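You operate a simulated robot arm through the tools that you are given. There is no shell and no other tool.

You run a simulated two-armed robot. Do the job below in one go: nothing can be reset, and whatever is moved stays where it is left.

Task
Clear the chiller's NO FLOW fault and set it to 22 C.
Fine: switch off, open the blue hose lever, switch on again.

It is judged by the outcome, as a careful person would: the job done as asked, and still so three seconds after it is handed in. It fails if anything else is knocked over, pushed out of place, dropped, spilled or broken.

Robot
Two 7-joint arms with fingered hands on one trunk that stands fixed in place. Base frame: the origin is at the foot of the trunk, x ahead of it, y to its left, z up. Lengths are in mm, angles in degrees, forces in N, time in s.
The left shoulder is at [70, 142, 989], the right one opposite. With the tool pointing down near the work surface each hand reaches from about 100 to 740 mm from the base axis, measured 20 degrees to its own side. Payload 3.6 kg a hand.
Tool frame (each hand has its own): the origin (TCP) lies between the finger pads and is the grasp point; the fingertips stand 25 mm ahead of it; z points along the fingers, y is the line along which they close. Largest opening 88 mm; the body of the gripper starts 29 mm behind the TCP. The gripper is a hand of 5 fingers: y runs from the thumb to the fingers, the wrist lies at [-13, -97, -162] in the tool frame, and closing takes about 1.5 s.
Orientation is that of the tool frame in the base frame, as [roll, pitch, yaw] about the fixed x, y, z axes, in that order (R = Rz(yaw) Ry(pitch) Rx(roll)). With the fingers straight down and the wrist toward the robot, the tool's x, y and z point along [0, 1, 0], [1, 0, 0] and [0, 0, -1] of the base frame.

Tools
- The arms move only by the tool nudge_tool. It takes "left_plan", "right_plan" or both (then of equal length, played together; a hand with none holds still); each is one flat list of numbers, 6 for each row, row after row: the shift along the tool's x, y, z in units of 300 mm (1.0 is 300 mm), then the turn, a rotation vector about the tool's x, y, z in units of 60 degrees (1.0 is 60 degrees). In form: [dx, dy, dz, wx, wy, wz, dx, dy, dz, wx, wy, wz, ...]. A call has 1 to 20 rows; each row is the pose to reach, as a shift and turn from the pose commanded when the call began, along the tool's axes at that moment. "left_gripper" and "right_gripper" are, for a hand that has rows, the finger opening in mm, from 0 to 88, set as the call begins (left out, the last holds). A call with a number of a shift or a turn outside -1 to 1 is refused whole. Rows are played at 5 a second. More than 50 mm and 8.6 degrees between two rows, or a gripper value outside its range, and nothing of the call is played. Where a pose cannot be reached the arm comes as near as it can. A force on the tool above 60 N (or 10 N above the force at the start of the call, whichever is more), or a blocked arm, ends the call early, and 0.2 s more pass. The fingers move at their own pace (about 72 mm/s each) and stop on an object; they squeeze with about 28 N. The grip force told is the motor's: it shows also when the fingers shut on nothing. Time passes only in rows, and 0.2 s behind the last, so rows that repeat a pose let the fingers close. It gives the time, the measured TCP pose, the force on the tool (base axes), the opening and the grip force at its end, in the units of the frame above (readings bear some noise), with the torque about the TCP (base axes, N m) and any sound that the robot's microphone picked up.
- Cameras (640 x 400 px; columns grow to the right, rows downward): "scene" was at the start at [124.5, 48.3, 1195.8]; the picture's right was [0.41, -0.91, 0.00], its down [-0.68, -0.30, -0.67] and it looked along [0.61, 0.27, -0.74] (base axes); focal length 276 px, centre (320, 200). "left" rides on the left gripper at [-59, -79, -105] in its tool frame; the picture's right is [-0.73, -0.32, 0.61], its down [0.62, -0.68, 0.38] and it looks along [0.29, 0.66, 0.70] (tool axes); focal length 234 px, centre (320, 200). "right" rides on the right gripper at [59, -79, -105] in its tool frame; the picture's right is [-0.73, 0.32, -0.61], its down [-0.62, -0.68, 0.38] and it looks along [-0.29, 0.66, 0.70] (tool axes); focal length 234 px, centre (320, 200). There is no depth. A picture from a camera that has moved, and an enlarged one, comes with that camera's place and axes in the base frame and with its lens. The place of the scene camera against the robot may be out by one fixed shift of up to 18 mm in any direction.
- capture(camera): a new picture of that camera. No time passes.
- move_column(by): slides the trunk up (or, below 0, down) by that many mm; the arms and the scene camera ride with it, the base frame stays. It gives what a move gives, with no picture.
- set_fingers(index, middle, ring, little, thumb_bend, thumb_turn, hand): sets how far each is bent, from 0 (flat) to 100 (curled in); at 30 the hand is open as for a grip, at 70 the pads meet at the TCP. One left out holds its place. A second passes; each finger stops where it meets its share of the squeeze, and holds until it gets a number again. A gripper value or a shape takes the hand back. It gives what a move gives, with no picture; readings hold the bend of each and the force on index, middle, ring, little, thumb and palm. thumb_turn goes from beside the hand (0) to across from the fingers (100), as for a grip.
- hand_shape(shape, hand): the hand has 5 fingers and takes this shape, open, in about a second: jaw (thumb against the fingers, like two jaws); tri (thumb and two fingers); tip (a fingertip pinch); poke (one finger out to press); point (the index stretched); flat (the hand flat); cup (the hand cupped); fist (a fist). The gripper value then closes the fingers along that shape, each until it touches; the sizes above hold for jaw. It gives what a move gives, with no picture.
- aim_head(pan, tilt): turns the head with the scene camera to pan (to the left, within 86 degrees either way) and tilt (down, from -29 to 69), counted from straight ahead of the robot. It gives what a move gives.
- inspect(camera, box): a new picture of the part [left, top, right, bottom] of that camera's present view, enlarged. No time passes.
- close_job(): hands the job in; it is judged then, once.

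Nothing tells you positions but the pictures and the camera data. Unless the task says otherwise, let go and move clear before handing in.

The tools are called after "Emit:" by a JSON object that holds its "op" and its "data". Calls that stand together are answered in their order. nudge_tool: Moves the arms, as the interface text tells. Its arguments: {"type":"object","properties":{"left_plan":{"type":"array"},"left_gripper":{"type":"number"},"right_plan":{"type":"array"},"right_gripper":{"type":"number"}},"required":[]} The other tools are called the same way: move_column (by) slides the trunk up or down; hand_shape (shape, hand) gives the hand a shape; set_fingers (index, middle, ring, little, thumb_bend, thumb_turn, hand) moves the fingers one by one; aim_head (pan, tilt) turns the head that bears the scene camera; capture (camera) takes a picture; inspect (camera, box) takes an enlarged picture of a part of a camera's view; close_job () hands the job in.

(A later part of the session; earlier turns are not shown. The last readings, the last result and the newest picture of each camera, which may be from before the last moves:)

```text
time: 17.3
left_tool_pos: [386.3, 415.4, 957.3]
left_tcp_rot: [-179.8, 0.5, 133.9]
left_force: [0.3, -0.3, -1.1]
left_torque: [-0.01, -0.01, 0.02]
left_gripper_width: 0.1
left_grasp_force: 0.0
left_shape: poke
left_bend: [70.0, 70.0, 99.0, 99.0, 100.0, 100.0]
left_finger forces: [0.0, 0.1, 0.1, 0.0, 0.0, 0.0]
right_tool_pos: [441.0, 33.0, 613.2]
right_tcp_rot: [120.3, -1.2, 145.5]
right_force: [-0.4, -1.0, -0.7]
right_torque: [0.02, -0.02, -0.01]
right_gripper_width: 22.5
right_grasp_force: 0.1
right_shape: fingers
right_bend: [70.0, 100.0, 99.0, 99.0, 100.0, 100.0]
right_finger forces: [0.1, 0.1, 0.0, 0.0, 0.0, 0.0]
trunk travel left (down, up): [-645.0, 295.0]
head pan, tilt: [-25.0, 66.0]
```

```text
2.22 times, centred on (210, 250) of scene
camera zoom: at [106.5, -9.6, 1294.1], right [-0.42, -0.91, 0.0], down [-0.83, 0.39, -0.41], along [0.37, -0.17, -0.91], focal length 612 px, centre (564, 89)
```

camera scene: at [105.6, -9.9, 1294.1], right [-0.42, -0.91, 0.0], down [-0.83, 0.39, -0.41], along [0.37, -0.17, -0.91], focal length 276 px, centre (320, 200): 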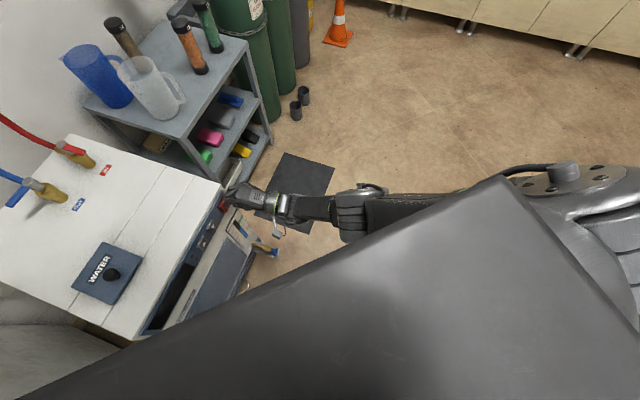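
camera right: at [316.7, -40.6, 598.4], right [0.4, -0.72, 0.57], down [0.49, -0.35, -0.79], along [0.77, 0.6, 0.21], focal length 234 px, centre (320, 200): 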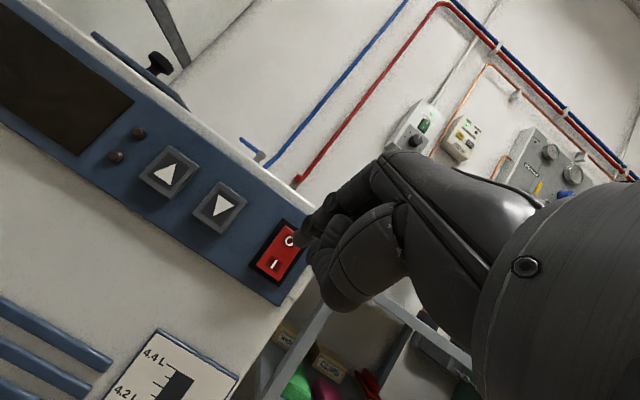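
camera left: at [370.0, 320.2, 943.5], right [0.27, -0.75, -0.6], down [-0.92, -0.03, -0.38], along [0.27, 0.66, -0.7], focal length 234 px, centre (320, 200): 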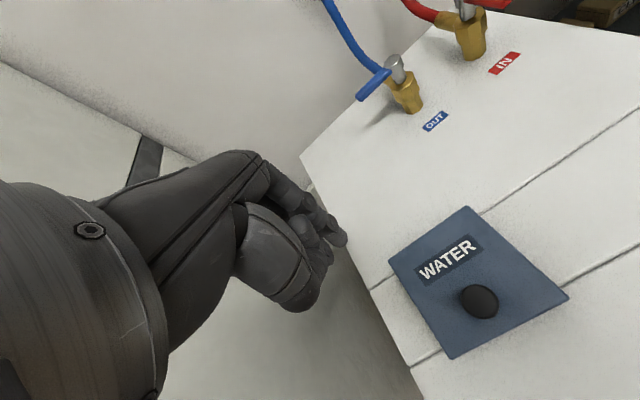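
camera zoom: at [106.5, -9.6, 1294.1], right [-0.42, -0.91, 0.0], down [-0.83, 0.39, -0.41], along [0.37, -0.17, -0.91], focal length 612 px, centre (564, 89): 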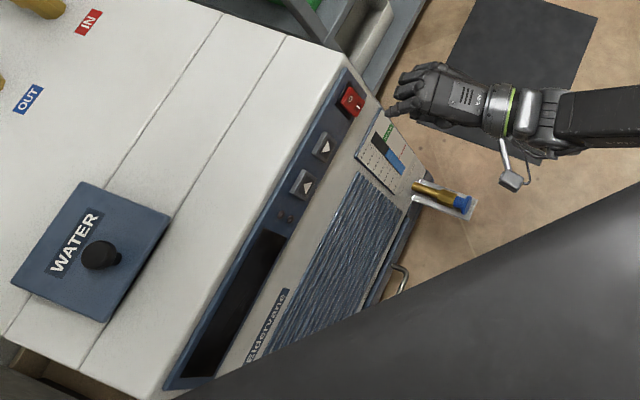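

The chiller is off. Now the lever: I try the left hand in the point shape to get a long, clear finger for hooking it.

Emit:
{"op": "hand_shape", "data": {"shape": "point", "hand": "left"}}

Emit:
{"op": "capture", "data": {"camera": "left"}}

Emit:
{"op": "inspect", "data": {"camera": "left", "box": [200, 60, 420, 320]}}

Emit:
{"op": "aim_head", "data": {"pan": 45, "tilt": 35}}

Emit:
{"op": "capture", "data": {"camera": "scene"}}

```text
time: 18.2
left_tool_pos: [385.2, 416.0, 958.8]
left_tcp_rot: [-179.6, 0.4, 134.0]
left_force: [-0.1, 0.3, -0.6]
left_torque: [-0.01, 0.01, 0.0]
left_gripper_width: 0.1
left_grasp_force: 0.0
left_shape: point
left_bend: [20.0, 100.0, 100.0, 100.0, 98.0, 88.0]
left_finger forces: [0.1, 0.0, 0.0, 0.0, 0.0, 0.1]
right_tool_pos: [441.4, 32.9, 613.2]
right_tcp_rot: [120.4, -1.2, 145.4]
right_force: [0.1, -0.2, 0.6]
right_torque: [0.01, 0.0, -0.01]
right_gripper_width: 22.4
right_grasp_force: 0.1
right_shape: fingers
right_bend: [70.0, 100.0, 99.0, 99.0, 100.0, 100.0]
right_finger forces: [0.0, 0.0, 0.0, 0.0, 0.0, 0.0]
trunk travel left (down, up): [-645.0, 295.0]
head pan, tilt: [-25.0, 66.0]
```

```text
taken
camera left: at [370.0, 320.3, 1063.5], right [0.27, -0.75, -0.6], down [-0.92, -0.03, -0.38], along [0.27, 0.66, -0.7], focal length 234 px, centre (320, 200)
```

left: 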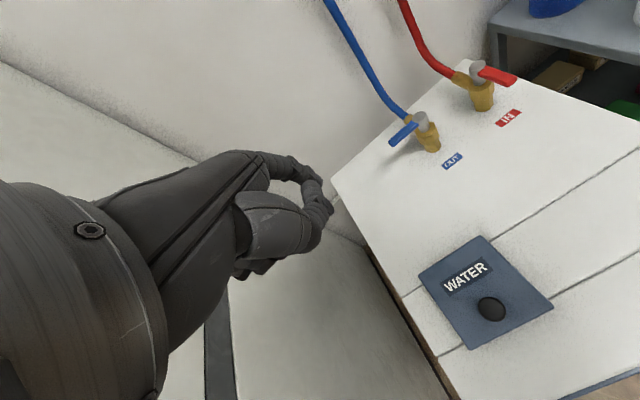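

```text
1.54 times, centred on (310, 190) of left
camera zoom: at [370.0, 320.3, 1063.5], right [0.27, -0.75, -0.6], down [-0.92, -0.03, -0.38], along [0.27, 0.66, -0.7], focal length 360 px, centre (335, 215)
```

zoom: 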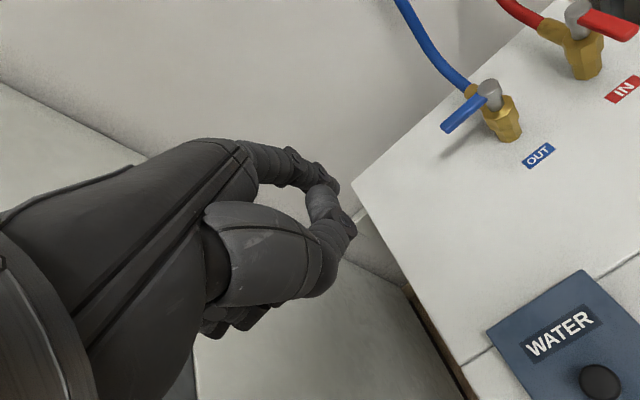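

```text
time: 19.6
left_tool_pos: [387.2, 414.9, 958.8]
left_tcp_rot: [-179.6, 0.3, 133.9]
left_force: [0.0, 0.0, 0.0]
left_torque: [0.0, 0.0, -0.01]
left_gripper_width: 0.2
left_grasp_force: 0.2
left_shape: point
left_bend: [20.0, 100.0, 100.0, 100.0, 98.0, 88.0]
left_finger forces: [0.0, 0.0, 0.0, 0.1, 0.0, 0.1]
right_tool_pos: [441.8, 32.1, 613.5]
right_tcp_rot: [120.3, -1.2, 145.4]
right_force: [0.6, -0.1, -0.6]
right_torque: [0.0, 0.0, 0.02]
right_gripper_width: 22.6
right_grasp_force: 0.1
right_shape: fingers
right_bend: [70.0, 100.0, 99.0, 99.0, 100.0, 100.0]
right_finger forces: [0.1, 0.0, 0.0, 0.0, 0.0, 0.0]
trunk travel left (down, up): [-645.0, 295.0]
head pan, tilt: [45.0, 35.0]
```

```text
taken
camera scene: at [115.0, 78.3, 1335.0], right [0.71, -0.71, 0.0], down [-0.41, -0.41, -0.82], along [0.58, 0.58, -0.57], focal length 276 px, centre (320, 200)
```

scene: 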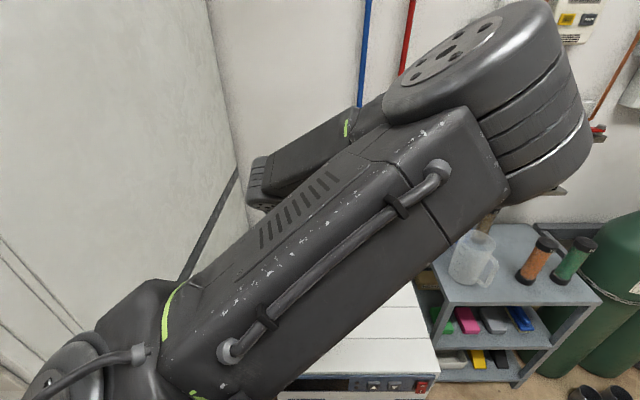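

Point leaves the index sticking out sideways; I set the index to a mid bend so it stands clear below the curled fingers, and measure where its tip is.

Emit:
{"op": "set_fingers", "data": {"hand": "left", "index": 50, "middle": 100, "ring": 100, "little": 100, "thumb_bend": 100, "thumb_turn": 100}}

Emit:
{"op": "inspect", "data": {"camera": "left", "box": [200, 100, 420, 300]}}

```text
time: 20.6
left_tool_pos: [386.0, 416.9, 958.1]
left_tcp_rot: [-179.6, 0.5, 133.9]
left_force: [0.0, 0.1, -0.3]
left_torque: [-0.01, 0.0, 0.02]
left_gripper_width: 16.8
left_grasp_force: 0.1
left_shape: fingers
left_bend: [38.0, 100.0, 100.0, 100.0, 98.0, 100.0]
left_finger forces: [0.1, 0.0, 0.0, 0.0, 0.0, 0.1]
right_tool_pos: [442.2, 33.1, 612.0]
right_tcp_rot: [120.4, -1.2, 145.3]
right_force: [-0.1, -0.1, 0.0]
right_torque: [0.03, 0.0, -0.02]
right_gripper_width: 22.6
right_grasp_force: 0.2
right_shape: fingers
right_bend: [70.0, 100.0, 99.0, 99.0, 100.0, 100.0]
right_finger forces: [0.0, 0.1, 0.1, 0.1, 0.0, 0.1]
trunk travel left (down, up): [-645.0, 295.0]
head pan, tilt: [45.0, 35.0]
```

```text
2.00 times, centred on (310, 200) of left
camera zoom: at [370.0, 320.4, 1063.5], right [0.27, -0.75, -0.6], down [-0.92, -0.03, -0.38], along [0.27, 0.66, -0.7], focal length 468 px, centre (340, 200)
```

zoom: 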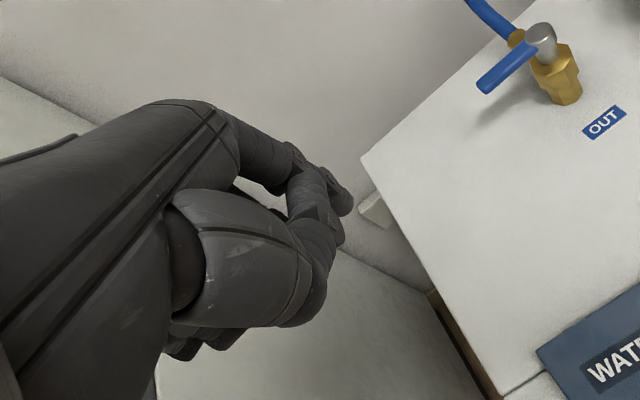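

The index was stopped by the thumb. I go back to poke and open the index from there.

Emit:
{"op": "hand_shape", "data": {"shape": "poke", "hand": "left"}}

Emit:
{"op": "set_fingers", "data": {"hand": "left", "index": 52, "middle": 100}}

Emit:
{"op": "inspect", "data": {"camera": "left", "box": [200, 100, 420, 300]}}

```text
time: 21.5
left_tool_pos: [385.9, 415.0, 957.6]
left_tcp_rot: [-179.6, 0.4, 134.0]
left_force: [-0.3, -0.9, -0.4]
left_torque: [0.0, 0.01, 0.01]
left_gripper_width: 0.2
left_grasp_force: 0.0
left_shape: poke
left_bend: [70.0, 70.0, 99.0, 99.0, 100.0, 100.0]
left_finger forces: [0.0, 0.0, 0.0, 0.0, 0.0, 0.1]
right_tool_pos: [440.9, 33.5, 612.8]
right_tcp_rot: [120.4, -1.2, 145.4]
right_force: [-0.2, 0.7, -0.5]
right_torque: [0.04, -0.01, 0.0]
right_gripper_width: 22.5
right_grasp_force: 0.1
right_shape: fingers
right_bend: [70.0, 100.0, 99.0, 99.0, 100.0, 100.0]
right_finger forces: [0.0, 0.1, 0.0, 0.1, 0.0, 0.0]
trunk travel left (down, up): [-645.0, 295.0]
head pan, tilt: [45.0, 35.0]
```

```text
time: 22.5
left_tool_pos: [386.0, 415.5, 957.7]
left_tcp_rot: [-179.7, 0.4, 133.9]
left_force: [0.2, 0.0, -0.5]
left_torque: [-0.03, -0.02, -0.01]
left_gripper_width: 34.7
left_grasp_force: 0.0
left_shape: fingers
left_bend: [52.0, 100.0, 99.0, 99.0, 100.0, 100.0]
left_finger forces: [0.1, 0.0, 0.0, 0.0, 0.1, 0.0]
right_tool_pos: [440.1, 33.2, 611.4]
right_tcp_rot: [120.4, -1.2, 145.4]
right_force: [-0.7, -0.8, 0.7]
right_torque: [-0.02, 0.01, 0.01]
right_gripper_width: 22.6
right_grasp_force: 0.0
right_shape: fingers
right_bend: [70.0, 100.0, 99.0, 99.0, 100.0, 100.0]
right_finger forces: [0.0, 0.0, 0.0, 0.0, 0.0, 0.0]
trunk travel left (down, up): [-645.0, 295.0]
head pan, tilt: [45.0, 35.0]
```

```text
2.00 times, centred on (310, 200) of left
camera zoom: at [370.0, 320.4, 1063.5], right [0.27, -0.75, -0.6], down [-0.92, -0.03, -0.38], along [0.27, 0.66, -0.7], focal length 468 px, centre (340, 200)
```

zoom: 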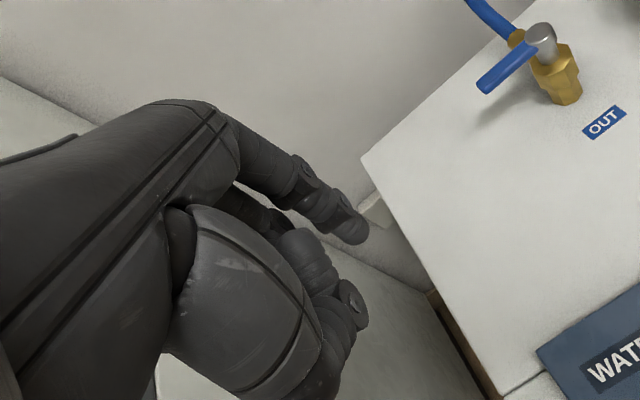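

The thumb sits too close to the index tip, so I swing it beside the hand and look again.

Emit:
{"op": "set_fingers", "data": {"hand": "left", "thumb_turn": 0, "thumb_bend": 20}}

Emit:
{"op": "inspect", "data": {"camera": "left", "box": [200, 100, 420, 300]}}

Emit:
{"op": "capture", "data": {"camera": "left"}}

```text
time: 23.5
left_tool_pos: [386.2, 415.2, 956.5]
left_tcp_rot: [-179.6, 0.4, 133.9]
left_force: [-0.2, -0.3, 0.9]
left_torque: [0.02, -0.01, 0.01]
left_gripper_width: 112.7
left_grasp_force: 0.0
left_shape: fingers
left_bend: [52.0, 100.0, 99.0, 99.0, 20.0, 0.0]
left_finger forces: [0.0, 0.0, 0.0, 0.0, 0.1, 0.1]
right_tool_pos: [441.1, 32.7, 612.1]
right_tcp_rot: [120.3, -1.2, 145.3]
right_force: [0.3, -0.6, -0.2]
right_torque: [0.02, 0.03, 0.0]
right_gripper_width: 22.5
right_grasp_force: 0.0
right_shape: fingers
right_bend: [70.0, 100.0, 99.0, 99.0, 100.0, 100.0]
right_finger forces: [0.0, 0.1, 0.0, 0.0, 0.1, 0.0]
trunk travel left (down, up): [-645.0, 295.0]
head pan, tilt: [45.0, 35.0]
```

```text
2.00 times, centred on (310, 200) of left
camera zoom: at [370.0, 320.4, 1063.5], right [0.27, -0.75, -0.6], down [-0.92, -0.03, -0.38], along [0.27, 0.66, -0.7], focal length 468 px, centre (340, 200)
```

zoom: 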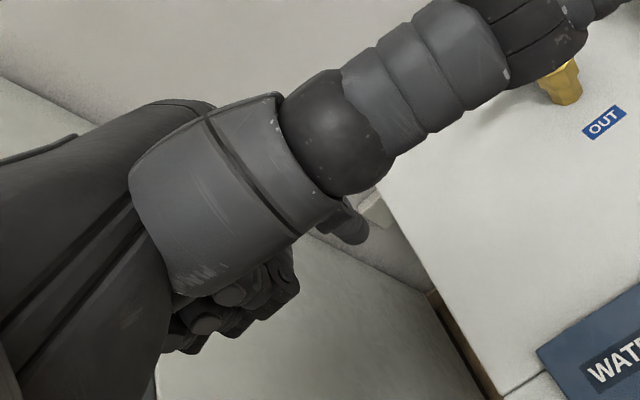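

```text
taken
camera left: at [370.0, 320.4, 1063.5], right [0.27, -0.75, -0.6], down [-0.92, -0.03, -0.38], along [0.27, 0.66, -0.7], focal length 234 px, centre (320, 200)
```

left: 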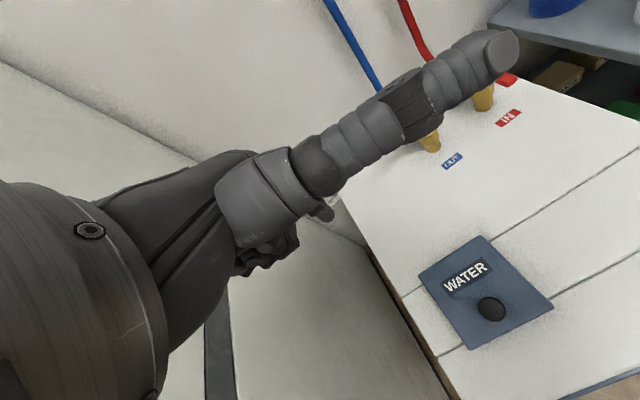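

Emit:
{"op": "set_fingers", "data": {"hand": "left", "thumb_turn": 0, "thumb_bend": 100}}

Emit:
{"op": "capture", "data": {"camera": "left"}}

Emit:
{"op": "set_fingers", "data": {"hand": "left", "thumb_turn": 60, "thumb_bend": 100}}

Emit:
{"op": "capture", "data": {"camera": "left"}}

```text
time: 24.5
left_tool_pos: [385.7, 417.3, 957.0]
left_tcp_rot: [-179.7, 0.4, 133.9]
left_force: [0.2, -0.4, -0.6]
left_torque: [0.02, 0.01, -0.01]
left_gripper_width: 44.6
left_grasp_force: 0.1
left_shape: fingers
left_bend: [52.0, 100.0, 99.0, 99.0, 100.0, 0.0]
left_finger forces: [0.0, 0.0, 0.1, 0.0, 0.0, 0.0]
right_tool_pos: [441.1, 32.7, 612.6]
right_tcp_rot: [120.3, -1.2, 145.4]
right_force: [-0.1, 0.5, 0.1]
right_torque: [-0.03, 0.01, -0.02]
right_gripper_width: 22.5
right_grasp_force: 0.1
right_shape: fingers
right_bend: [70.0, 100.0, 99.0, 99.0, 100.0, 100.0]
right_finger forces: [0.0, 0.0, 0.0, 0.1, 0.0, 0.1]
trunk travel left (down, up): [-645.0, 295.0]
head pan, tilt: [45.0, 35.0]
```

```text
taken
camera left: at [370.0, 320.4, 1063.5], right [0.27, -0.75, -0.6], down [-0.92, -0.03, -0.38], along [0.27, 0.66, -0.7], focal length 234 px, centre (320, 200)
```

left: 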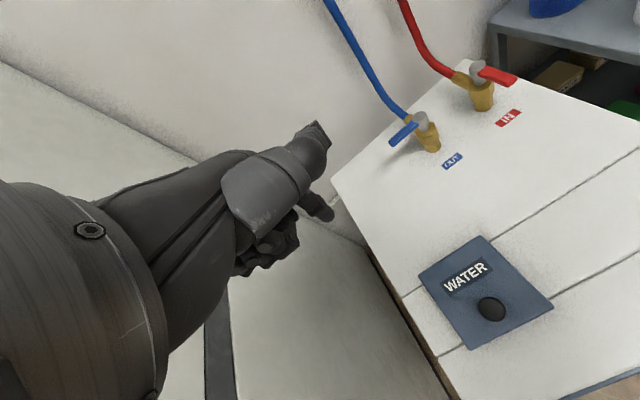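

```text
time: 25.5
left_tool_pos: [386.2, 416.6, 958.6]
left_tcp_rot: [-179.6, 0.4, 134.0]
left_force: [0.8, -0.1, 0.0]
left_torque: [-0.02, 0.03, 0.03]
left_gripper_width: 25.9
left_grasp_force: 0.0
left_shape: fingers
left_bend: [52.0, 100.0, 99.0, 99.0, 100.0, 61.0]
left_finger forces: [0.1, 0.1, 0.0, 0.1, 0.0, 0.0]
right_tool_pos: [441.1, 33.2, 612.6]
right_tcp_rot: [120.4, -1.2, 145.3]
right_force: [0.4, 0.1, -0.1]
right_torque: [-0.01, 0.0, 0.0]
right_gripper_width: 22.7
right_grasp_force: 0.0
right_shape: fingers
right_bend: [70.0, 100.0, 99.0, 99.0, 100.0, 100.0]
right_finger forces: [0.0, 0.1, 0.0, 0.1, 0.0, 0.0]
trunk travel left (down, up): [-645.0, 295.0]
head pan, tilt: [45.0, 35.0]
```

```text
taken
camera left: at [370.0, 320.4, 1063.5], right [0.27, -0.75, -0.6], down [-0.92, -0.03, -0.38], along [0.27, 0.66, -0.7], focal length 234 px, centre (320, 200)
```

left: 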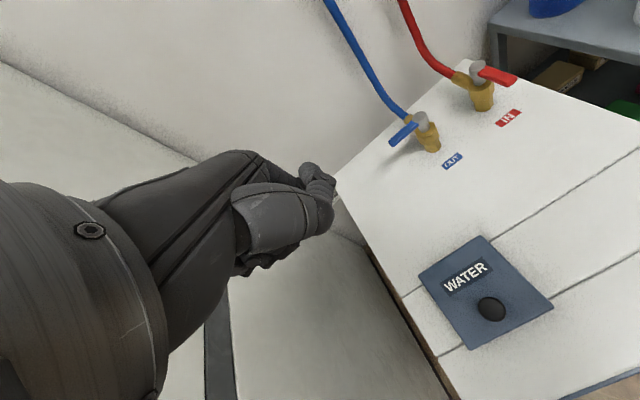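

With the thumb tucked beside the hand (turn 0, bend 100) the index stands clear. I use that, lower the trunk back 120 mm for reach, then measure the lever again.

Emit:
{"op": "set_fingers", "data": {"hand": "left", "thumb_turn": 0, "thumb_bend": 100}}

Emit:
{"op": "move_column", "data": {"by": -120}}

Emit:
{"op": "nudge_tool", "data": {"left_plan": [0, 0.04, 0, -0.085, 0, 0, 0, 0.08, 0, -0.17, 0, 0, 0, 0.12, 0, -0.255, 0, 0, 0, 0.16, 0, -0.34, 0, 0]}}

Emit:
{"op": "capture", "data": {"camera": "left"}}

```text
time: 26.5
left_tool_pos: [386.4, 416.1, 958.2]
left_tcp_rot: [-179.6, 0.3, 133.9]
left_force: [0.8, 0.3, 0.7]
left_torque: [0.01, -0.03, 0.02]
left_gripper_width: 44.7
left_grasp_force: 0.0
left_shape: fingers
left_bend: [52.0, 100.0, 99.0, 99.0, 100.0, 0.0]
left_finger forces: [0.0, 0.0, 0.1, 0.1, 0.1, 0.1]
right_tool_pos: [440.7, 32.1, 613.6]
right_tcp_rot: [120.4, -1.2, 145.4]
right_force: [-0.3, -1.0, -0.9]
right_torque: [0.0, -0.02, 0.0]
right_gripper_width: 22.7
right_grasp_force: 0.0
right_shape: fingers
right_bend: [70.0, 100.0, 99.0, 99.0, 100.0, 100.0]
right_finger forces: [0.0, 0.0, 0.1, 0.0, 0.1, 0.0]
trunk travel left (down, up): [-645.0, 295.0]
head pan, tilt: [45.0, 35.0]
```

```text
time: 28.0
left_tool_pos: [386.6, 415.4, 837.5]
left_tcp_rot: [-179.6, 0.5, 133.8]
left_force: [0.1, -0.4, 0.2]
left_torque: [0.0, 0.04, -0.02]
left_gripper_width: 44.7
left_grasp_force: 0.0
left_shape: fingers
left_bend: [52.0, 100.0, 99.0, 99.0, 100.0, 0.0]
left_finger forces: [0.0, 0.0, 0.1, 0.1, 0.0, 0.0]
right_tool_pos: [440.5, 32.6, 492.1]
right_tcp_rot: [120.3, -1.2, 145.3]
right_force: [0.2, 0.2, 0.4]
right_torque: [-0.04, 0.04, 0.0]
right_gripper_width: 22.7
right_grasp_force: 0.1
right_shape: fingers
right_bend: [70.0, 100.0, 99.0, 99.0, 100.0, 100.0]
right_finger forces: [0.0, 0.1, 0.0, 0.0, 0.0, 0.0]
trunk travel left (down, up): [-525.0, 415.0]
head pan, tilt: [45.0, 35.0]
```

```text
time: 29.0
left_tool_pos: [423.5, 445.9, 840.9]
left_tcp_rot: [159.4, -0.2, 133.0]
left_force: [0.5, 0.2, -0.4]
left_torque: [0.0, -0.01, 0.01]
left_gripper_width: 44.7
left_grasp_force: 0.0
left_shape: fingers
left_bend: [52.0, 100.0, 99.0, 99.0, 100.0, 0.0]
left_finger forces: [0.0, 0.1, 0.0, 0.1, 0.0, 0.1]
right_tool_pos: [440.7, 32.6, 492.9]
right_tcp_rot: [120.4, -1.2, 145.3]
right_force: [-1.3, 0.3, -0.6]
right_torque: [-0.03, -0.02, 0.01]
right_gripper_width: 22.7
right_grasp_force: 0.0
right_shape: fingers
right_bend: [70.0, 100.0, 99.0, 99.0, 100.0, 100.0]
right_finger forces: [0.0, 0.1, 0.0, 0.0, 0.1, 0.1]
trunk travel left (down, up): [-525.0, 415.0]
head pan, tilt: [45.0, 35.0]
```

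```text
taken
camera left: at [383.2, 327.2, 910.6], right [0.43, -0.59, -0.68], down [-0.79, 0.11, -0.6], along [0.43, 0.8, -0.42], focal length 234 px, centre (320, 200)
```

left: 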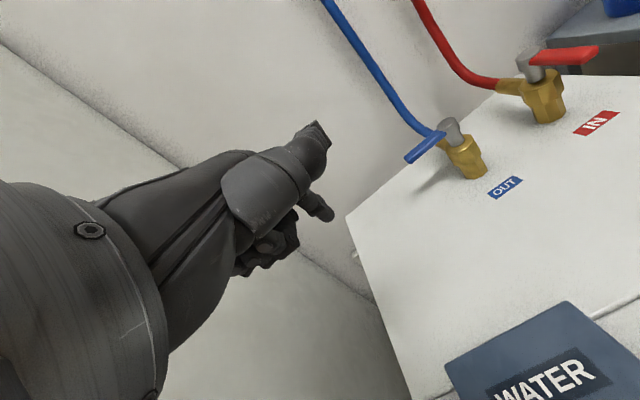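

I move the left hand part of the way toward the lever, staying high, and re-measure.

Emit:
{"op": "nudge_tool", "data": {"left_plan": [-0.054, 0.086, 0.035, 0, 0, 0, -0.108, 0.172, 0.07, 0, 0, 0, -0.162, 0.258, 0.105, 0, 0, 0, -0.216, 0.344, 0.14, 0, 0, 0]}}

Emit:
{"op": "capture", "data": {"camera": "left"}}

Emit:
{"op": "inspect", "data": {"camera": "left", "box": [280, 110, 560, 310]}}

Emit:
{"op": "capture", "data": {"camera": "scene"}}

```text
time: 30.0
left_tool_pos: [550.5, 476.0, 837.2]
left_tcp_rot: [159.6, 0.0, 133.2]
left_force: [-1.0, -0.7, 0.4]
left_torque: [-0.02, 0.04, -0.01]
left_gripper_width: 44.5
left_grasp_force: 0.0
left_shape: fingers
left_bend: [52.0, 100.0, 99.0, 99.0, 100.0, 0.0]
left_finger forces: [0.1, 0.1, 0.1, 0.0, 0.0, 0.0]
right_tool_pos: [440.9, 33.2, 492.4]
right_tcp_rot: [120.3, -1.2, 145.4]
right_force: [0.1, 0.3, 0.0]
right_torque: [-0.01, -0.03, 0.03]
right_gripper_width: 22.7
right_grasp_force: 0.1
right_shape: fingers
right_bend: [70.0, 100.0, 99.0, 99.0, 100.0, 100.0]
right_finger forces: [0.1, 0.0, 0.0, 0.0, 0.0, 0.0]
trunk travel left (down, up): [-525.0, 415.0]
head pan, tilt: [45.0, 35.0]
```

```text
taken
camera left: at [511.0, 357.4, 908.2], right [0.43, -0.59, -0.68], down [-0.79, 0.11, -0.6], along [0.43, 0.8, -0.42], focal length 234 px, centre (320, 200)
```

left: 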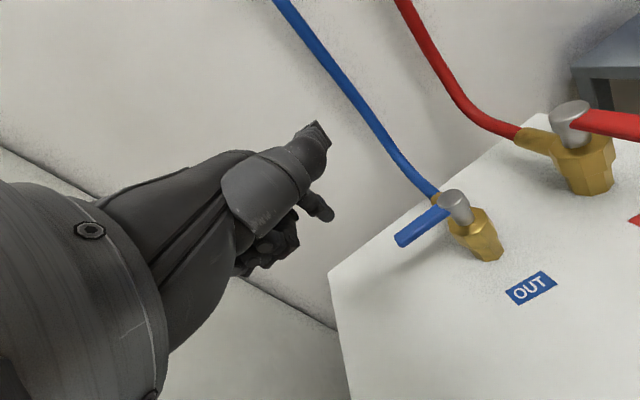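

```text
2.00 times, centred on (420, 210) of left
camera zoom: at [511.0, 357.4, 908.2], right [0.43, -0.59, -0.68], down [-0.79, 0.11, -0.6], along [0.43, 0.8, -0.42], focal length 468 px, centre (120, 180)
```

zoom: 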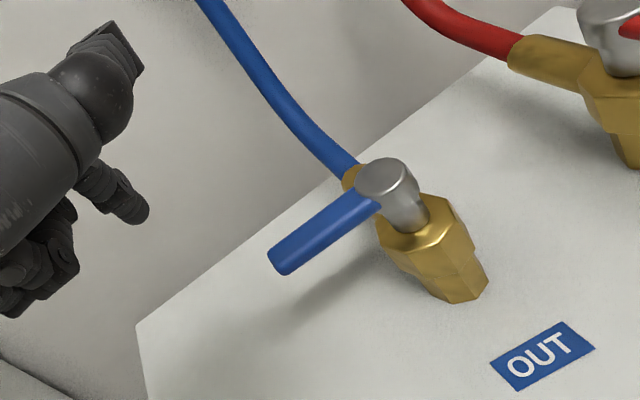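

```text
taken
camera scene: at [115.5, 78.7, 1214.9], right [0.71, -0.71, 0.0], down [-0.41, -0.41, -0.82], along [0.58, 0.58, -0.57], focal length 276 px, centre (320, 200)
```

scene: 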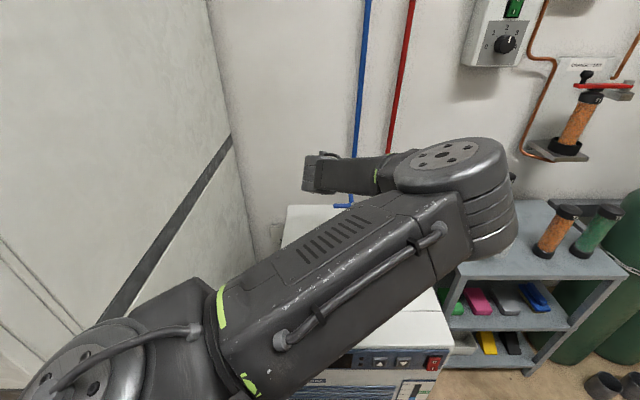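

The lever runs from the stem at about (664, 463) to (620, 509) at z 720, with the hose just behind the stem. I move the left index over the spot behind the lever, still high.

Emit:
{"op": "nudge_tool", "data": {"left_plan": [-0.05, 0.105, 0.04, 0, 0, 0, -0.101, 0.211, 0.079, 0, 0, 0, -0.101, 0.211, 0.079, 0, 0, 0]}}

Emit:
{"op": "capture", "data": {"camera": "left"}}

Emit:
{"op": "capture", "data": {"camera": "scene"}}

```text
time: 30.8
left_tool_pos: [618.6, 498.8, 836.1]
left_tcp_rot: [159.4, 0.0, 133.2]
left_force: [0.3, 1.2, -0.1]
left_torque: [0.0, -0.02, 0.06]
left_gripper_width: 44.7
left_grasp_force: 0.0
left_shape: fingers
left_bend: [52.0, 100.0, 99.0, 99.0, 100.0, 0.0]
left_finger forces: [0.0, 0.0, 0.1, 0.0, 0.0, 0.0]
right_tool_pos: [440.4, 31.9, 492.7]
right_tcp_rot: [120.3, -1.2, 145.4]
right_force: [0.6, -0.2, 0.7]
right_torque: [0.02, 0.02, 0.01]
right_gripper_width: 22.6
right_grasp_force: 0.1
right_shape: fingers
right_bend: [70.0, 100.0, 99.0, 99.0, 100.0, 100.0]
right_finger forces: [0.1, 0.0, 0.1, 0.0, 0.0, 0.0]
trunk travel left (down, up): [-525.0, 415.0]
head pan, tilt: [45.0, 35.0]
```

```text
taken
camera left: at [578.3, 380.7, 906.6], right [0.43, -0.59, -0.68], down [-0.79, 0.11, -0.6], along [0.43, 0.8, -0.42], focal length 234 px, centre (320, 200)
```

left: 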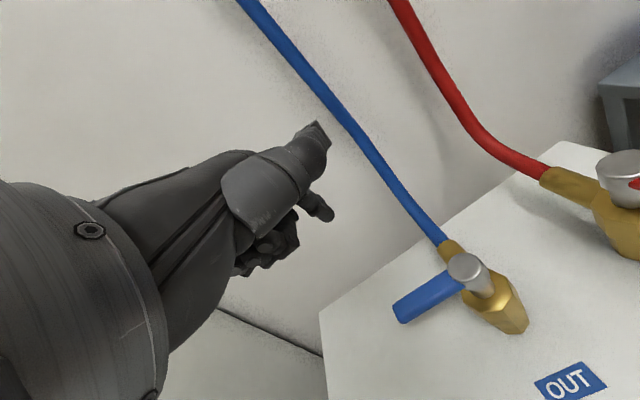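

```text
taken
camera scene: at [114.9, 78.1, 1215.0], right [0.71, -0.71, 0.0], down [-0.41, -0.41, -0.82], along [0.58, 0.58, -0.57], focal length 276 px, centre (320, 200)
```

scene: 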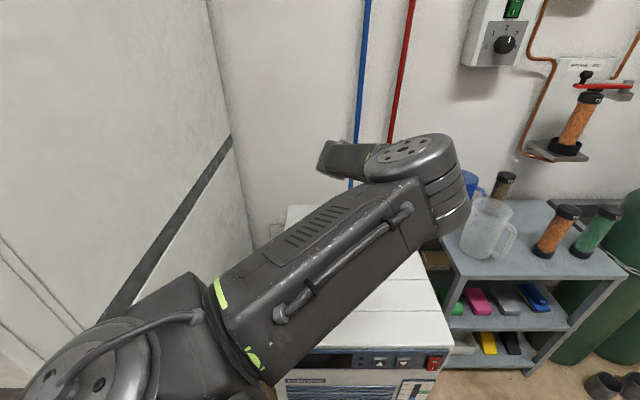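

The hand is over the spot behind the lever. I descend partway and check.

Emit:
{"op": "nudge_tool", "data": {"left_plan": [0, -0.035, 0.1, 0, 0, 0, 0, -0.07, 0.2, 0, 0, 0, 0, -0.07, 0.2, 0, 0, 0]}}

Emit:
{"op": "capture", "data": {"camera": "left"}}

Emit:
{"op": "inspect", "data": {"camera": "left", "box": [240, 150, 480, 330]}}

```text
time: 31.6
left_tool_pos: [620.1, 499.7, 774.0]
left_tcp_rot: [159.6, 0.1, 133.2]
left_force: [0.0, -0.5, -0.2]
left_torque: [0.02, -0.01, 0.0]
left_gripper_width: 44.5
left_grasp_force: 0.0
left_shape: fingers
left_bend: [52.0, 100.0, 99.0, 99.0, 100.0, 0.0]
left_finger forces: [0.1, 0.0, 0.0, 0.1, 0.1, 0.0]
right_tool_pos: [440.5, 32.9, 493.4]
right_tcp_rot: [120.4, -1.2, 145.5]
right_force: [-0.3, 1.3, -0.1]
right_torque: [0.0, 0.02, 0.0]
right_gripper_width: 22.5
right_grasp_force: 0.0
right_shape: fingers
right_bend: [70.0, 100.0, 99.0, 99.0, 100.0, 100.0]
right_finger forces: [0.1, 0.0, 0.0, 0.0, 0.0, 0.0]
trunk travel left (down, up): [-525.0, 415.0]
head pan, tilt: [45.0, 35.0]
```

```text
taken
camera left: at [580.5, 382.4, 843.6], right [0.43, -0.59, -0.68], down [-0.79, 0.11, -0.6], along [0.43, 0.8, -0.42], focal length 234 px, centre (320, 200)
```

left: 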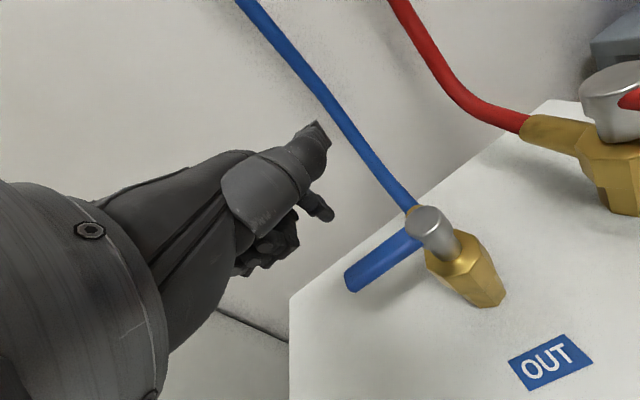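

```text
2.22 times, centred on (360, 240) of left
camera zoom: at [580.5, 382.4, 843.6], right [0.43, -0.59, -0.68], down [-0.79, 0.11, -0.6], along [0.43, 0.8, -0.42], focal length 520 px, centre (231, 111)
```

zoom: 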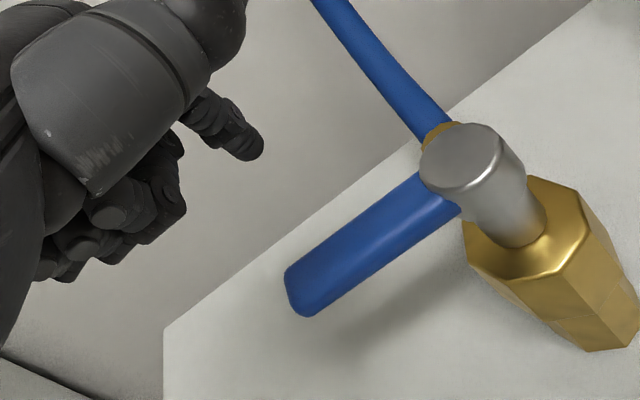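

The index tip is about 23 mm behind the lever and clear of the hose. I shift slightly toward the lever's end and lower the tip to just below the lever's underside.

Emit:
{"op": "nudge_tool", "data": {"left_plan": [0.027, 0.015, 0.006, 0, 0, 0, 0.027, -0.016, 0.09, 0, 0, 0, 0.027, -0.047, 0.173, 0, 0, 0, 0.027, -0.047, 0.173, 0, 0, 0]}}

Emit:
{"op": "capture", "data": {"camera": "left"}}

Emit:
{"op": "inspect", "data": {"camera": "left", "box": [240, 130, 440, 280]}}

```text
time: 32.6
left_tool_pos: [617.6, 509.7, 719.3]
left_tcp_rot: [159.7, 0.0, 133.2]
left_force: [0.0, 1.2, 0.3]
left_torque: [0.0, 0.03, 0.0]
left_gripper_width: 44.5
left_grasp_force: 0.1
left_shape: fingers
left_bend: [52.0, 100.0, 99.0, 99.0, 100.0, 0.0]
left_finger forces: [0.0, 0.0, 0.1, 0.1, 0.1, 0.1]
right_tool_pos: [441.8, 33.1, 492.6]
right_tcp_rot: [120.4, -1.2, 145.3]
right_force: [0.3, -0.6, 0.7]
right_torque: [0.02, 0.0, -0.02]
right_gripper_width: 22.6
right_grasp_force: 0.0
right_shape: fingers
right_bend: [70.0, 100.0, 99.0, 99.0, 100.0, 100.0]
right_finger forces: [0.0, 0.1, 0.2, 0.0, 0.1, 0.1]
trunk travel left (down, up): [-525.0, 415.0]
head pan, tilt: [45.0, 35.0]
```

```text
taken
camera left: at [576.6, 391.5, 789.7], right [0.43, -0.59, -0.68], down [-0.79, 0.11, -0.6], along [0.43, 0.8, -0.42], focal length 234 px, centre (320, 200)
```

left: 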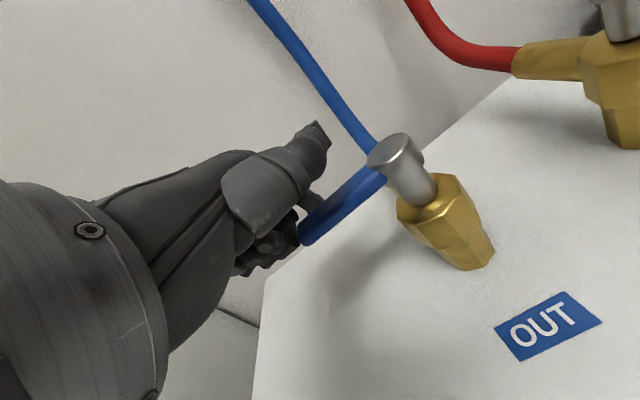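

```text
2.67 times, centred on (340, 205) of left
camera zoom: at [576.6, 391.5, 789.7], right [0.43, -0.59, -0.68], down [-0.79, 0.11, -0.6], along [0.43, 0.8, -0.42], focal length 624 px, centre (267, 187)
```

zoom: 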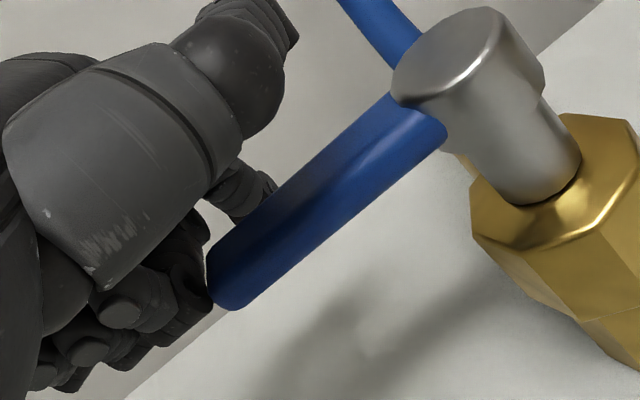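

The index is hooked behind the lever near its end, with no contact forces. I now pull it along the first part of the arc toward the front.

Emit:
{"op": "nudge_tool", "data": {"left_plan": [-0.006, -0.043, -0.016, 0, 0, 0, -0.003, -0.058, -0.021, 0, 0, 0, -0.001, -0.074, -0.027, 0, 0, 0, -0.002, -0.09, -0.033, 0, 0, 0, -0.002, -0.105, -0.039, 0, 0, 0, -0.005, -0.12, -0.045, 0, 0, 0, -0.009, -0.136, -0.051, 0, 0, 0]}}

Emit:
{"op": "capture", "data": {"camera": "left"}}

Emit:
{"op": "inspect", "data": {"camera": "left", "box": [240, 80, 480, 280]}}

```text
time: 34.2
left_tool_pos: [589.3, 477.7, 719.9]
left_tcp_rot: [159.5, 0.1, 133.2]
left_force: [0.5, 0.3, 0.7]
left_torque: [-0.02, -0.01, 0.02]
left_gripper_width: 44.5
left_grasp_force: 0.1
left_shape: fingers
left_bend: [52.0, 100.0, 99.0, 99.0, 100.0, 0.0]
left_finger forces: [0.9, 0.0, 0.0, 0.1, 0.0, 0.0]
right_tool_pos: [440.9, 33.4, 492.9]
right_tcp_rot: [120.3, -1.2, 145.4]
right_force: [0.1, -0.1, -0.1]
right_torque: [-0.02, -0.01, -0.01]
right_gripper_width: 22.8
right_grasp_force: 0.0
right_shape: fingers
right_bend: [70.0, 100.0, 99.0, 99.0, 100.0, 100.0]
right_finger forces: [0.0, 0.0, 0.0, 0.1, 0.0, 0.1]
trunk travel left (down, up): [-525.0, 415.0]
head pan, tilt: [45.0, 35.0]
```

```text
taken
camera left: at [548.2, 359.4, 790.2], right [0.43, -0.59, -0.68], down [-0.79, 0.11, -0.6], along [0.43, 0.8, -0.42], focal length 234 px, centre (320, 200)
```

left: 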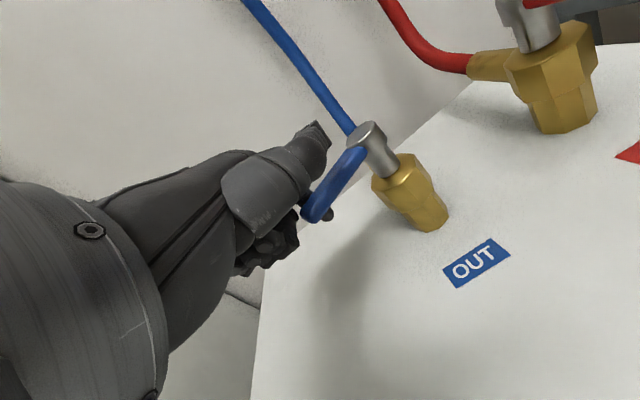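

```text
2.00 times, centred on (360, 180) of left
camera zoom: at [548.2, 359.4, 790.2], right [0.43, -0.59, -0.68], down [-0.79, 0.11, -0.6], along [0.43, 0.8, -0.42], focal length 468 px, centre (240, 240)
```

zoom: 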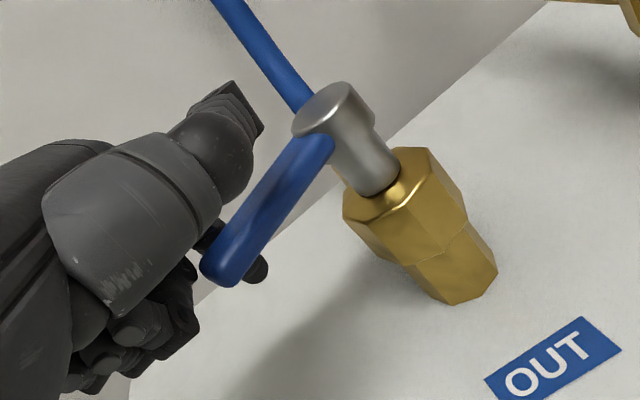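

The lever is turning with the finger. I continue along the arc.

Emit:
{"op": "nudge_tool", "data": {"left_plan": [-0.009, -0.022, -0.008, 0, 0, 0, -0.025, -0.038, -0.014, 0, 0, 0, -0.038, -0.057, -0.021, 0, 0, 0, -0.053, -0.073, -0.027, 0, 0, 0, -0.071, -0.088, -0.033, 0, 0, 0, -0.091, -0.1, -0.037, 0, 0, 0, -0.112, -0.11, -0.041, 0, 0, 0]}}

Emit:
{"op": "capture", "data": {"camera": "left"}}

Emit:
{"op": "inspect", "data": {"camera": "left", "box": [240, 80, 480, 280]}}

```text
time: 35.8
left_tool_pos: [589.8, 435.0, 721.0]
left_tcp_rot: [159.8, 0.0, 133.1]
left_force: [-1.4, 1.1, -0.5]
left_torque: [-0.03, -0.04, 0.01]
left_gripper_width: 44.8
left_grasp_force: 0.9
left_shape: fingers
left_bend: [52.0, 100.0, 99.0, 99.0, 100.0, 0.0]
left_finger forces: [1.1, 0.1, 0.1, 0.1, 0.0, 0.1]
left hand out of reach, approached as far as the arm can: row 7
right_tool_pos: [441.6, 33.3, 493.6]
right_tcp_rot: [120.4, -1.2, 145.5]
right_force: [0.9, -0.3, -0.1]
right_torque: [0.01, -0.02, 0.0]
right_gripper_width: 22.6
right_grasp_force: 0.1
right_shape: fingers
right_bend: [70.0, 100.0, 99.0, 99.0, 100.0, 100.0]
right_finger forces: [0.0, 0.0, 0.1, 0.0, 0.1, 0.1]
trunk travel left (down, up): [-525.0, 415.0]
head pan, tilt: [45.0, 35.0]
```

```text
taken
camera left: at [549.2, 316.7, 791.6], right [0.43, -0.59, -0.68], down [-0.8, 0.11, -0.59], along [0.43, 0.8, -0.43], focal length 234 px, centre (320, 200)
```

left: 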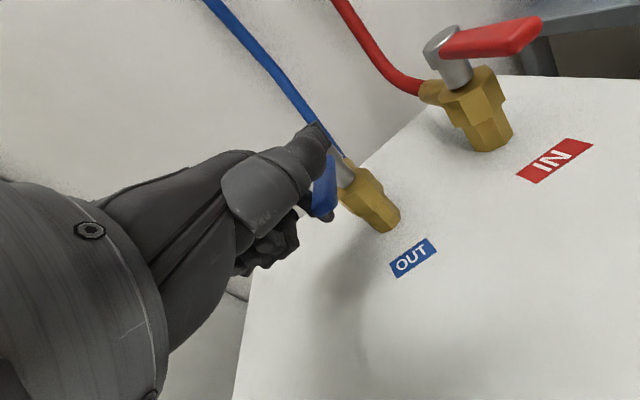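

```text
2.00 times, centred on (360, 180) of left
camera zoom: at [549.2, 316.7, 791.6], right [0.43, -0.59, -0.68], down [-0.8, 0.11, -0.59], along [0.43, 0.8, -0.43], focal length 468 px, centre (240, 240)
```

zoom: 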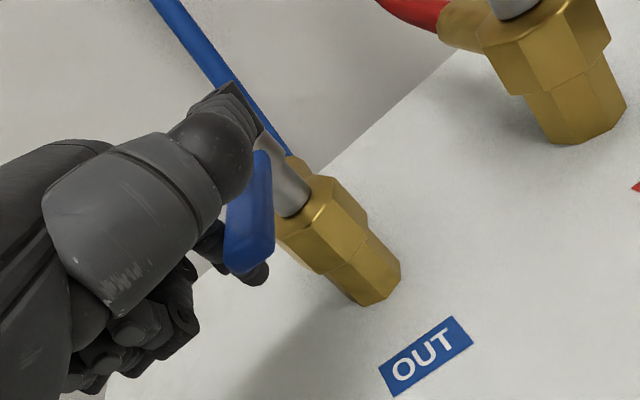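

The lever is at about 75–80 degrees and the arm hit a joint limit. I turn the hand with the lever about the fingertip to ease the wrist and finish the swing.

Emit:
{"op": "nudge_tool", "data": {"left_plan": [-0.023, -0.008, -0.003, 0, 0.04, -0.109, -0.056, -0.016, -0.006, 0, 0.081, -0.219, -0.081, -0.017, -0.006, 0, 0.1155, -0.3127]}}

Emit:
{"op": "capture", "data": {"camera": "left"}}

Emit:
{"op": "inspect", "data": {"camera": "left", "box": [240, 60, 480, 260]}}

```text
time: 36.6
left_tool_pos: [601.2, 414.6, 719.8]
left_tcp_rot: [159.5, 0.1, 153.4]
left_force: [-4.0, 13.0, -1.1]
left_torque: [-0.18, -0.03, 0.4]
left_gripper_width: 44.2
left_grasp_force: 6.3
left_shape: fingers
left_bend: [45.0, 100.0, 99.0, 99.0, 100.0, 0.0]
left_finger forces: [12.5, 0.0, 0.1, 0.0, 0.0, 0.1]
left hand out of reach, approached as far as the arm can: row 1, 2
right_tool_pos: [441.1, 33.9, 492.1]
right_tcp_rot: [120.5, -1.1, 145.4]
right_force: [1.2, -0.4, 0.9]
right_torque: [-0.03, 0.01, 0.0]
right_gripper_width: 22.8
right_grasp_force: 0.0
right_shape: fingers
right_bend: [70.0, 100.0, 99.0, 99.0, 100.0, 100.0]
right_finger forces: [0.0, 0.0, 0.0, 0.1, 0.1, 0.1]
trunk travel left (down, up): [-525.0, 415.0]
head pan, tilt: [45.0, 35.0]
```

```text
taken
camera left: at [605.1, 290.4, 790.8], right [0.61, -0.41, -0.68], down [-0.78, -0.17, -0.6], along [0.12, 0.9, -0.42], focal length 234 px, centre (320, 200)
```

left: 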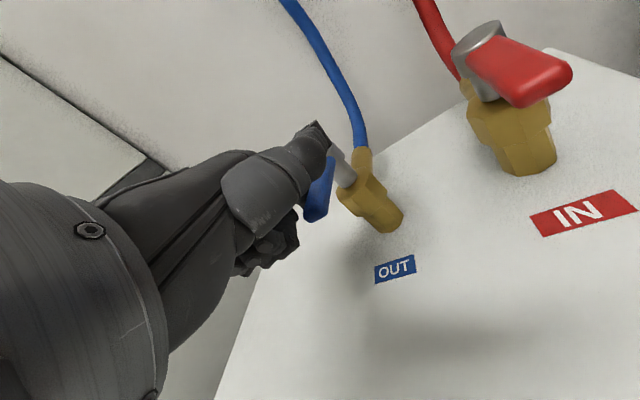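

```text
2.00 times, centred on (360, 160) of left
camera zoom: at [605.1, 290.4, 790.8], right [0.61, -0.41, -0.68], down [-0.78, -0.17, -0.6], along [0.12, 0.9, -0.42], focal length 468 px, centre (240, 280)
```

zoom: 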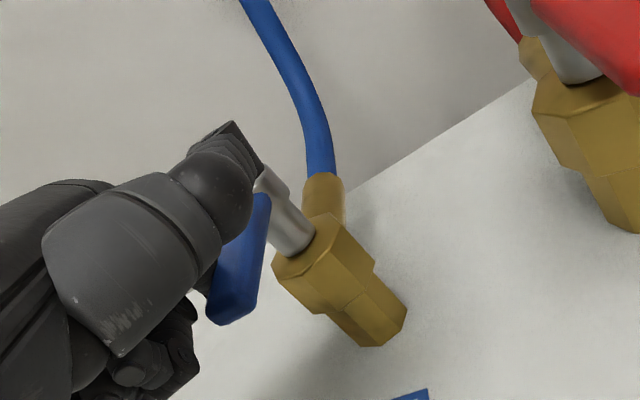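

The index now feels 12 N while the lever no longer moves, which suggests it is at its open stop. I release sideways, lift clear, and check the lever.

Emit:
{"op": "nudge_tool", "data": {"left_plan": [0.03, 0.01, 0.004, 0, 0, 0, 0.06, 0.02, 0.008, 0, 0, 0, 0.06, 0.061, -0.101, 0, 0, 0, 0.06, 0.115, -0.245, 0, 0, 0, 0.06, 0.17, -0.38, 0, 0, 0]}}

Emit:
{"op": "capture", "data": {"camera": "left"}}

Emit:
{"op": "inspect", "data": {"camera": "left", "box": [320, 60, 600, 300]}}

```text
time: 37.8
left_tool_pos: [588.6, 425.5, 846.6]
left_tcp_rot: [159.6, 0.2, 153.2]
left_force: [0.6, 0.2, -0.6]
left_torque: [0.02, -0.01, 0.04]
left_gripper_width: 44.5
left_grasp_force: 0.1
left_shape: fingers
left_bend: [52.0, 100.0, 99.0, 99.0, 100.0, 0.0]
left_finger forces: [0.1, 0.1, 0.0, 0.1, 0.0, 0.0]
right_tool_pos: [441.4, 33.6, 493.1]
right_tcp_rot: [120.3, -1.2, 145.4]
right_force: [-0.3, -0.5, -0.3]
right_torque: [0.0, 0.0, -0.01]
right_gripper_width: 22.4
right_grasp_force: 0.0
right_shape: fingers
right_bend: [70.0, 100.0, 99.0, 99.0, 100.0, 100.0]
right_finger forces: [0.0, 0.0, 0.0, 0.1, 0.0, 0.0]
trunk travel left (down, up): [-525.0, 415.0]
head pan, tilt: [45.0, 35.0]
```

```text
taken
camera left: at [591.5, 299.8, 917.5], right [0.61, -0.41, -0.68], down [-0.78, -0.17, -0.6], along [0.13, 0.9, -0.42], focal length 234 px, centre (320, 200)
```

left: 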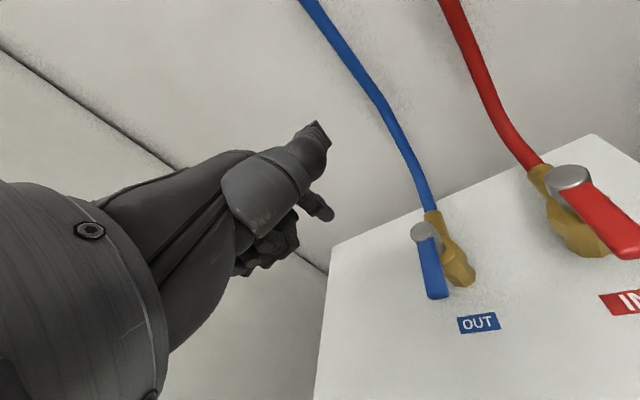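

```text
1.67 times, centred on (460, 180) of left
camera zoom: at [591.5, 299.8, 917.5], right [0.61, -0.41, -0.68], down [-0.78, -0.17, -0.6], along [0.13, 0.9, -0.42], focal length 390 px, centre (87, 233)
```

zoom: 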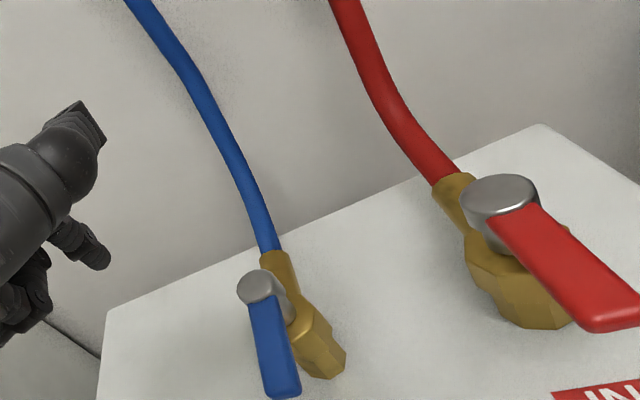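

The lever now lies exactly in line with its hose, pointing forward like the red one, so it is open. I raise the trunk 120 mm again to bring the right hand back to the panel.

Emit:
{"op": "move_column", "data": {"by": 120}}

Emit:
{"op": "capture", "data": {"camera": "right"}}

Emit:
{"op": "inspect", "data": {"camera": "right", "box": [130, 120, 350, 300]}}

```text
time: 39.3
left_tool_pos: [590.4, 425.3, 965.4]
left_tcp_rot: [159.5, 0.1, 153.2]
left_force: [-1.0, -0.1, -0.3]
left_torque: [0.0, -0.01, 0.04]
left_gripper_width: 44.5
left_grasp_force: 0.0
left_shape: fingers
left_bend: [52.0, 100.0, 99.0, 99.0, 100.0, 0.0]
left_finger forces: [0.1, 0.0, 0.0, 0.0, 0.0, 0.0]
right_tool_pos: [441.3, 33.0, 612.9]
right_tcp_rot: [120.3, -1.3, 145.5]
right_force: [-0.6, 0.2, -0.8]
right_torque: [0.02, 0.03, -0.01]
right_gripper_width: 22.5
right_grasp_force: 0.0
right_shape: fingers
right_bend: [70.0, 100.0, 99.0, 99.0, 100.0, 100.0]
right_finger forces: [0.0, 0.0, 0.0, 0.0, 0.1, 0.0]
trunk travel left (down, up): [-645.0, 295.0]
head pan, tilt: [45.0, 35.0]
```

```text
taken
camera right: at [316.9, -40.4, 598.2], right [0.4, -0.72, 0.57], down [0.49, -0.36, -0.79], along [0.77, 0.6, 0.21], focal length 234 px, centre (320, 200)
```

right: 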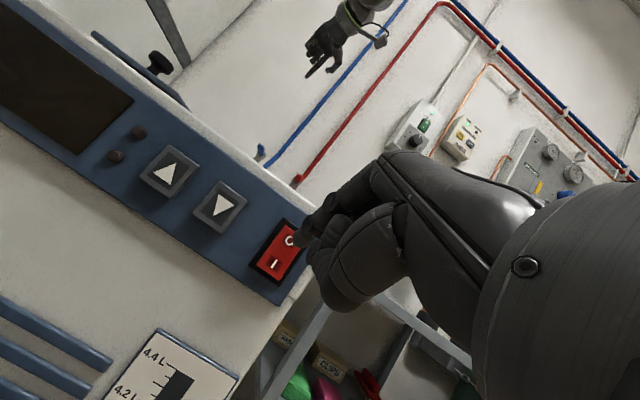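

```text
2.22 times, centred on (240, 210) of right
camera zoom: at [316.9, -40.4, 598.2], right [0.4, -0.72, 0.57], down [0.49, -0.36, -0.79], along [0.77, 0.6, 0.21], focal length 520 px, centre (498, 178)
```

zoom: 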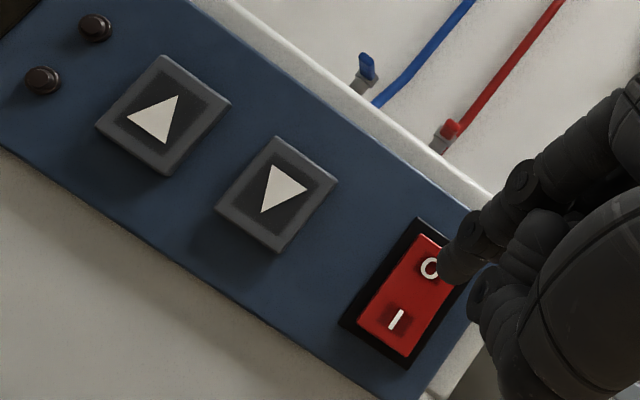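

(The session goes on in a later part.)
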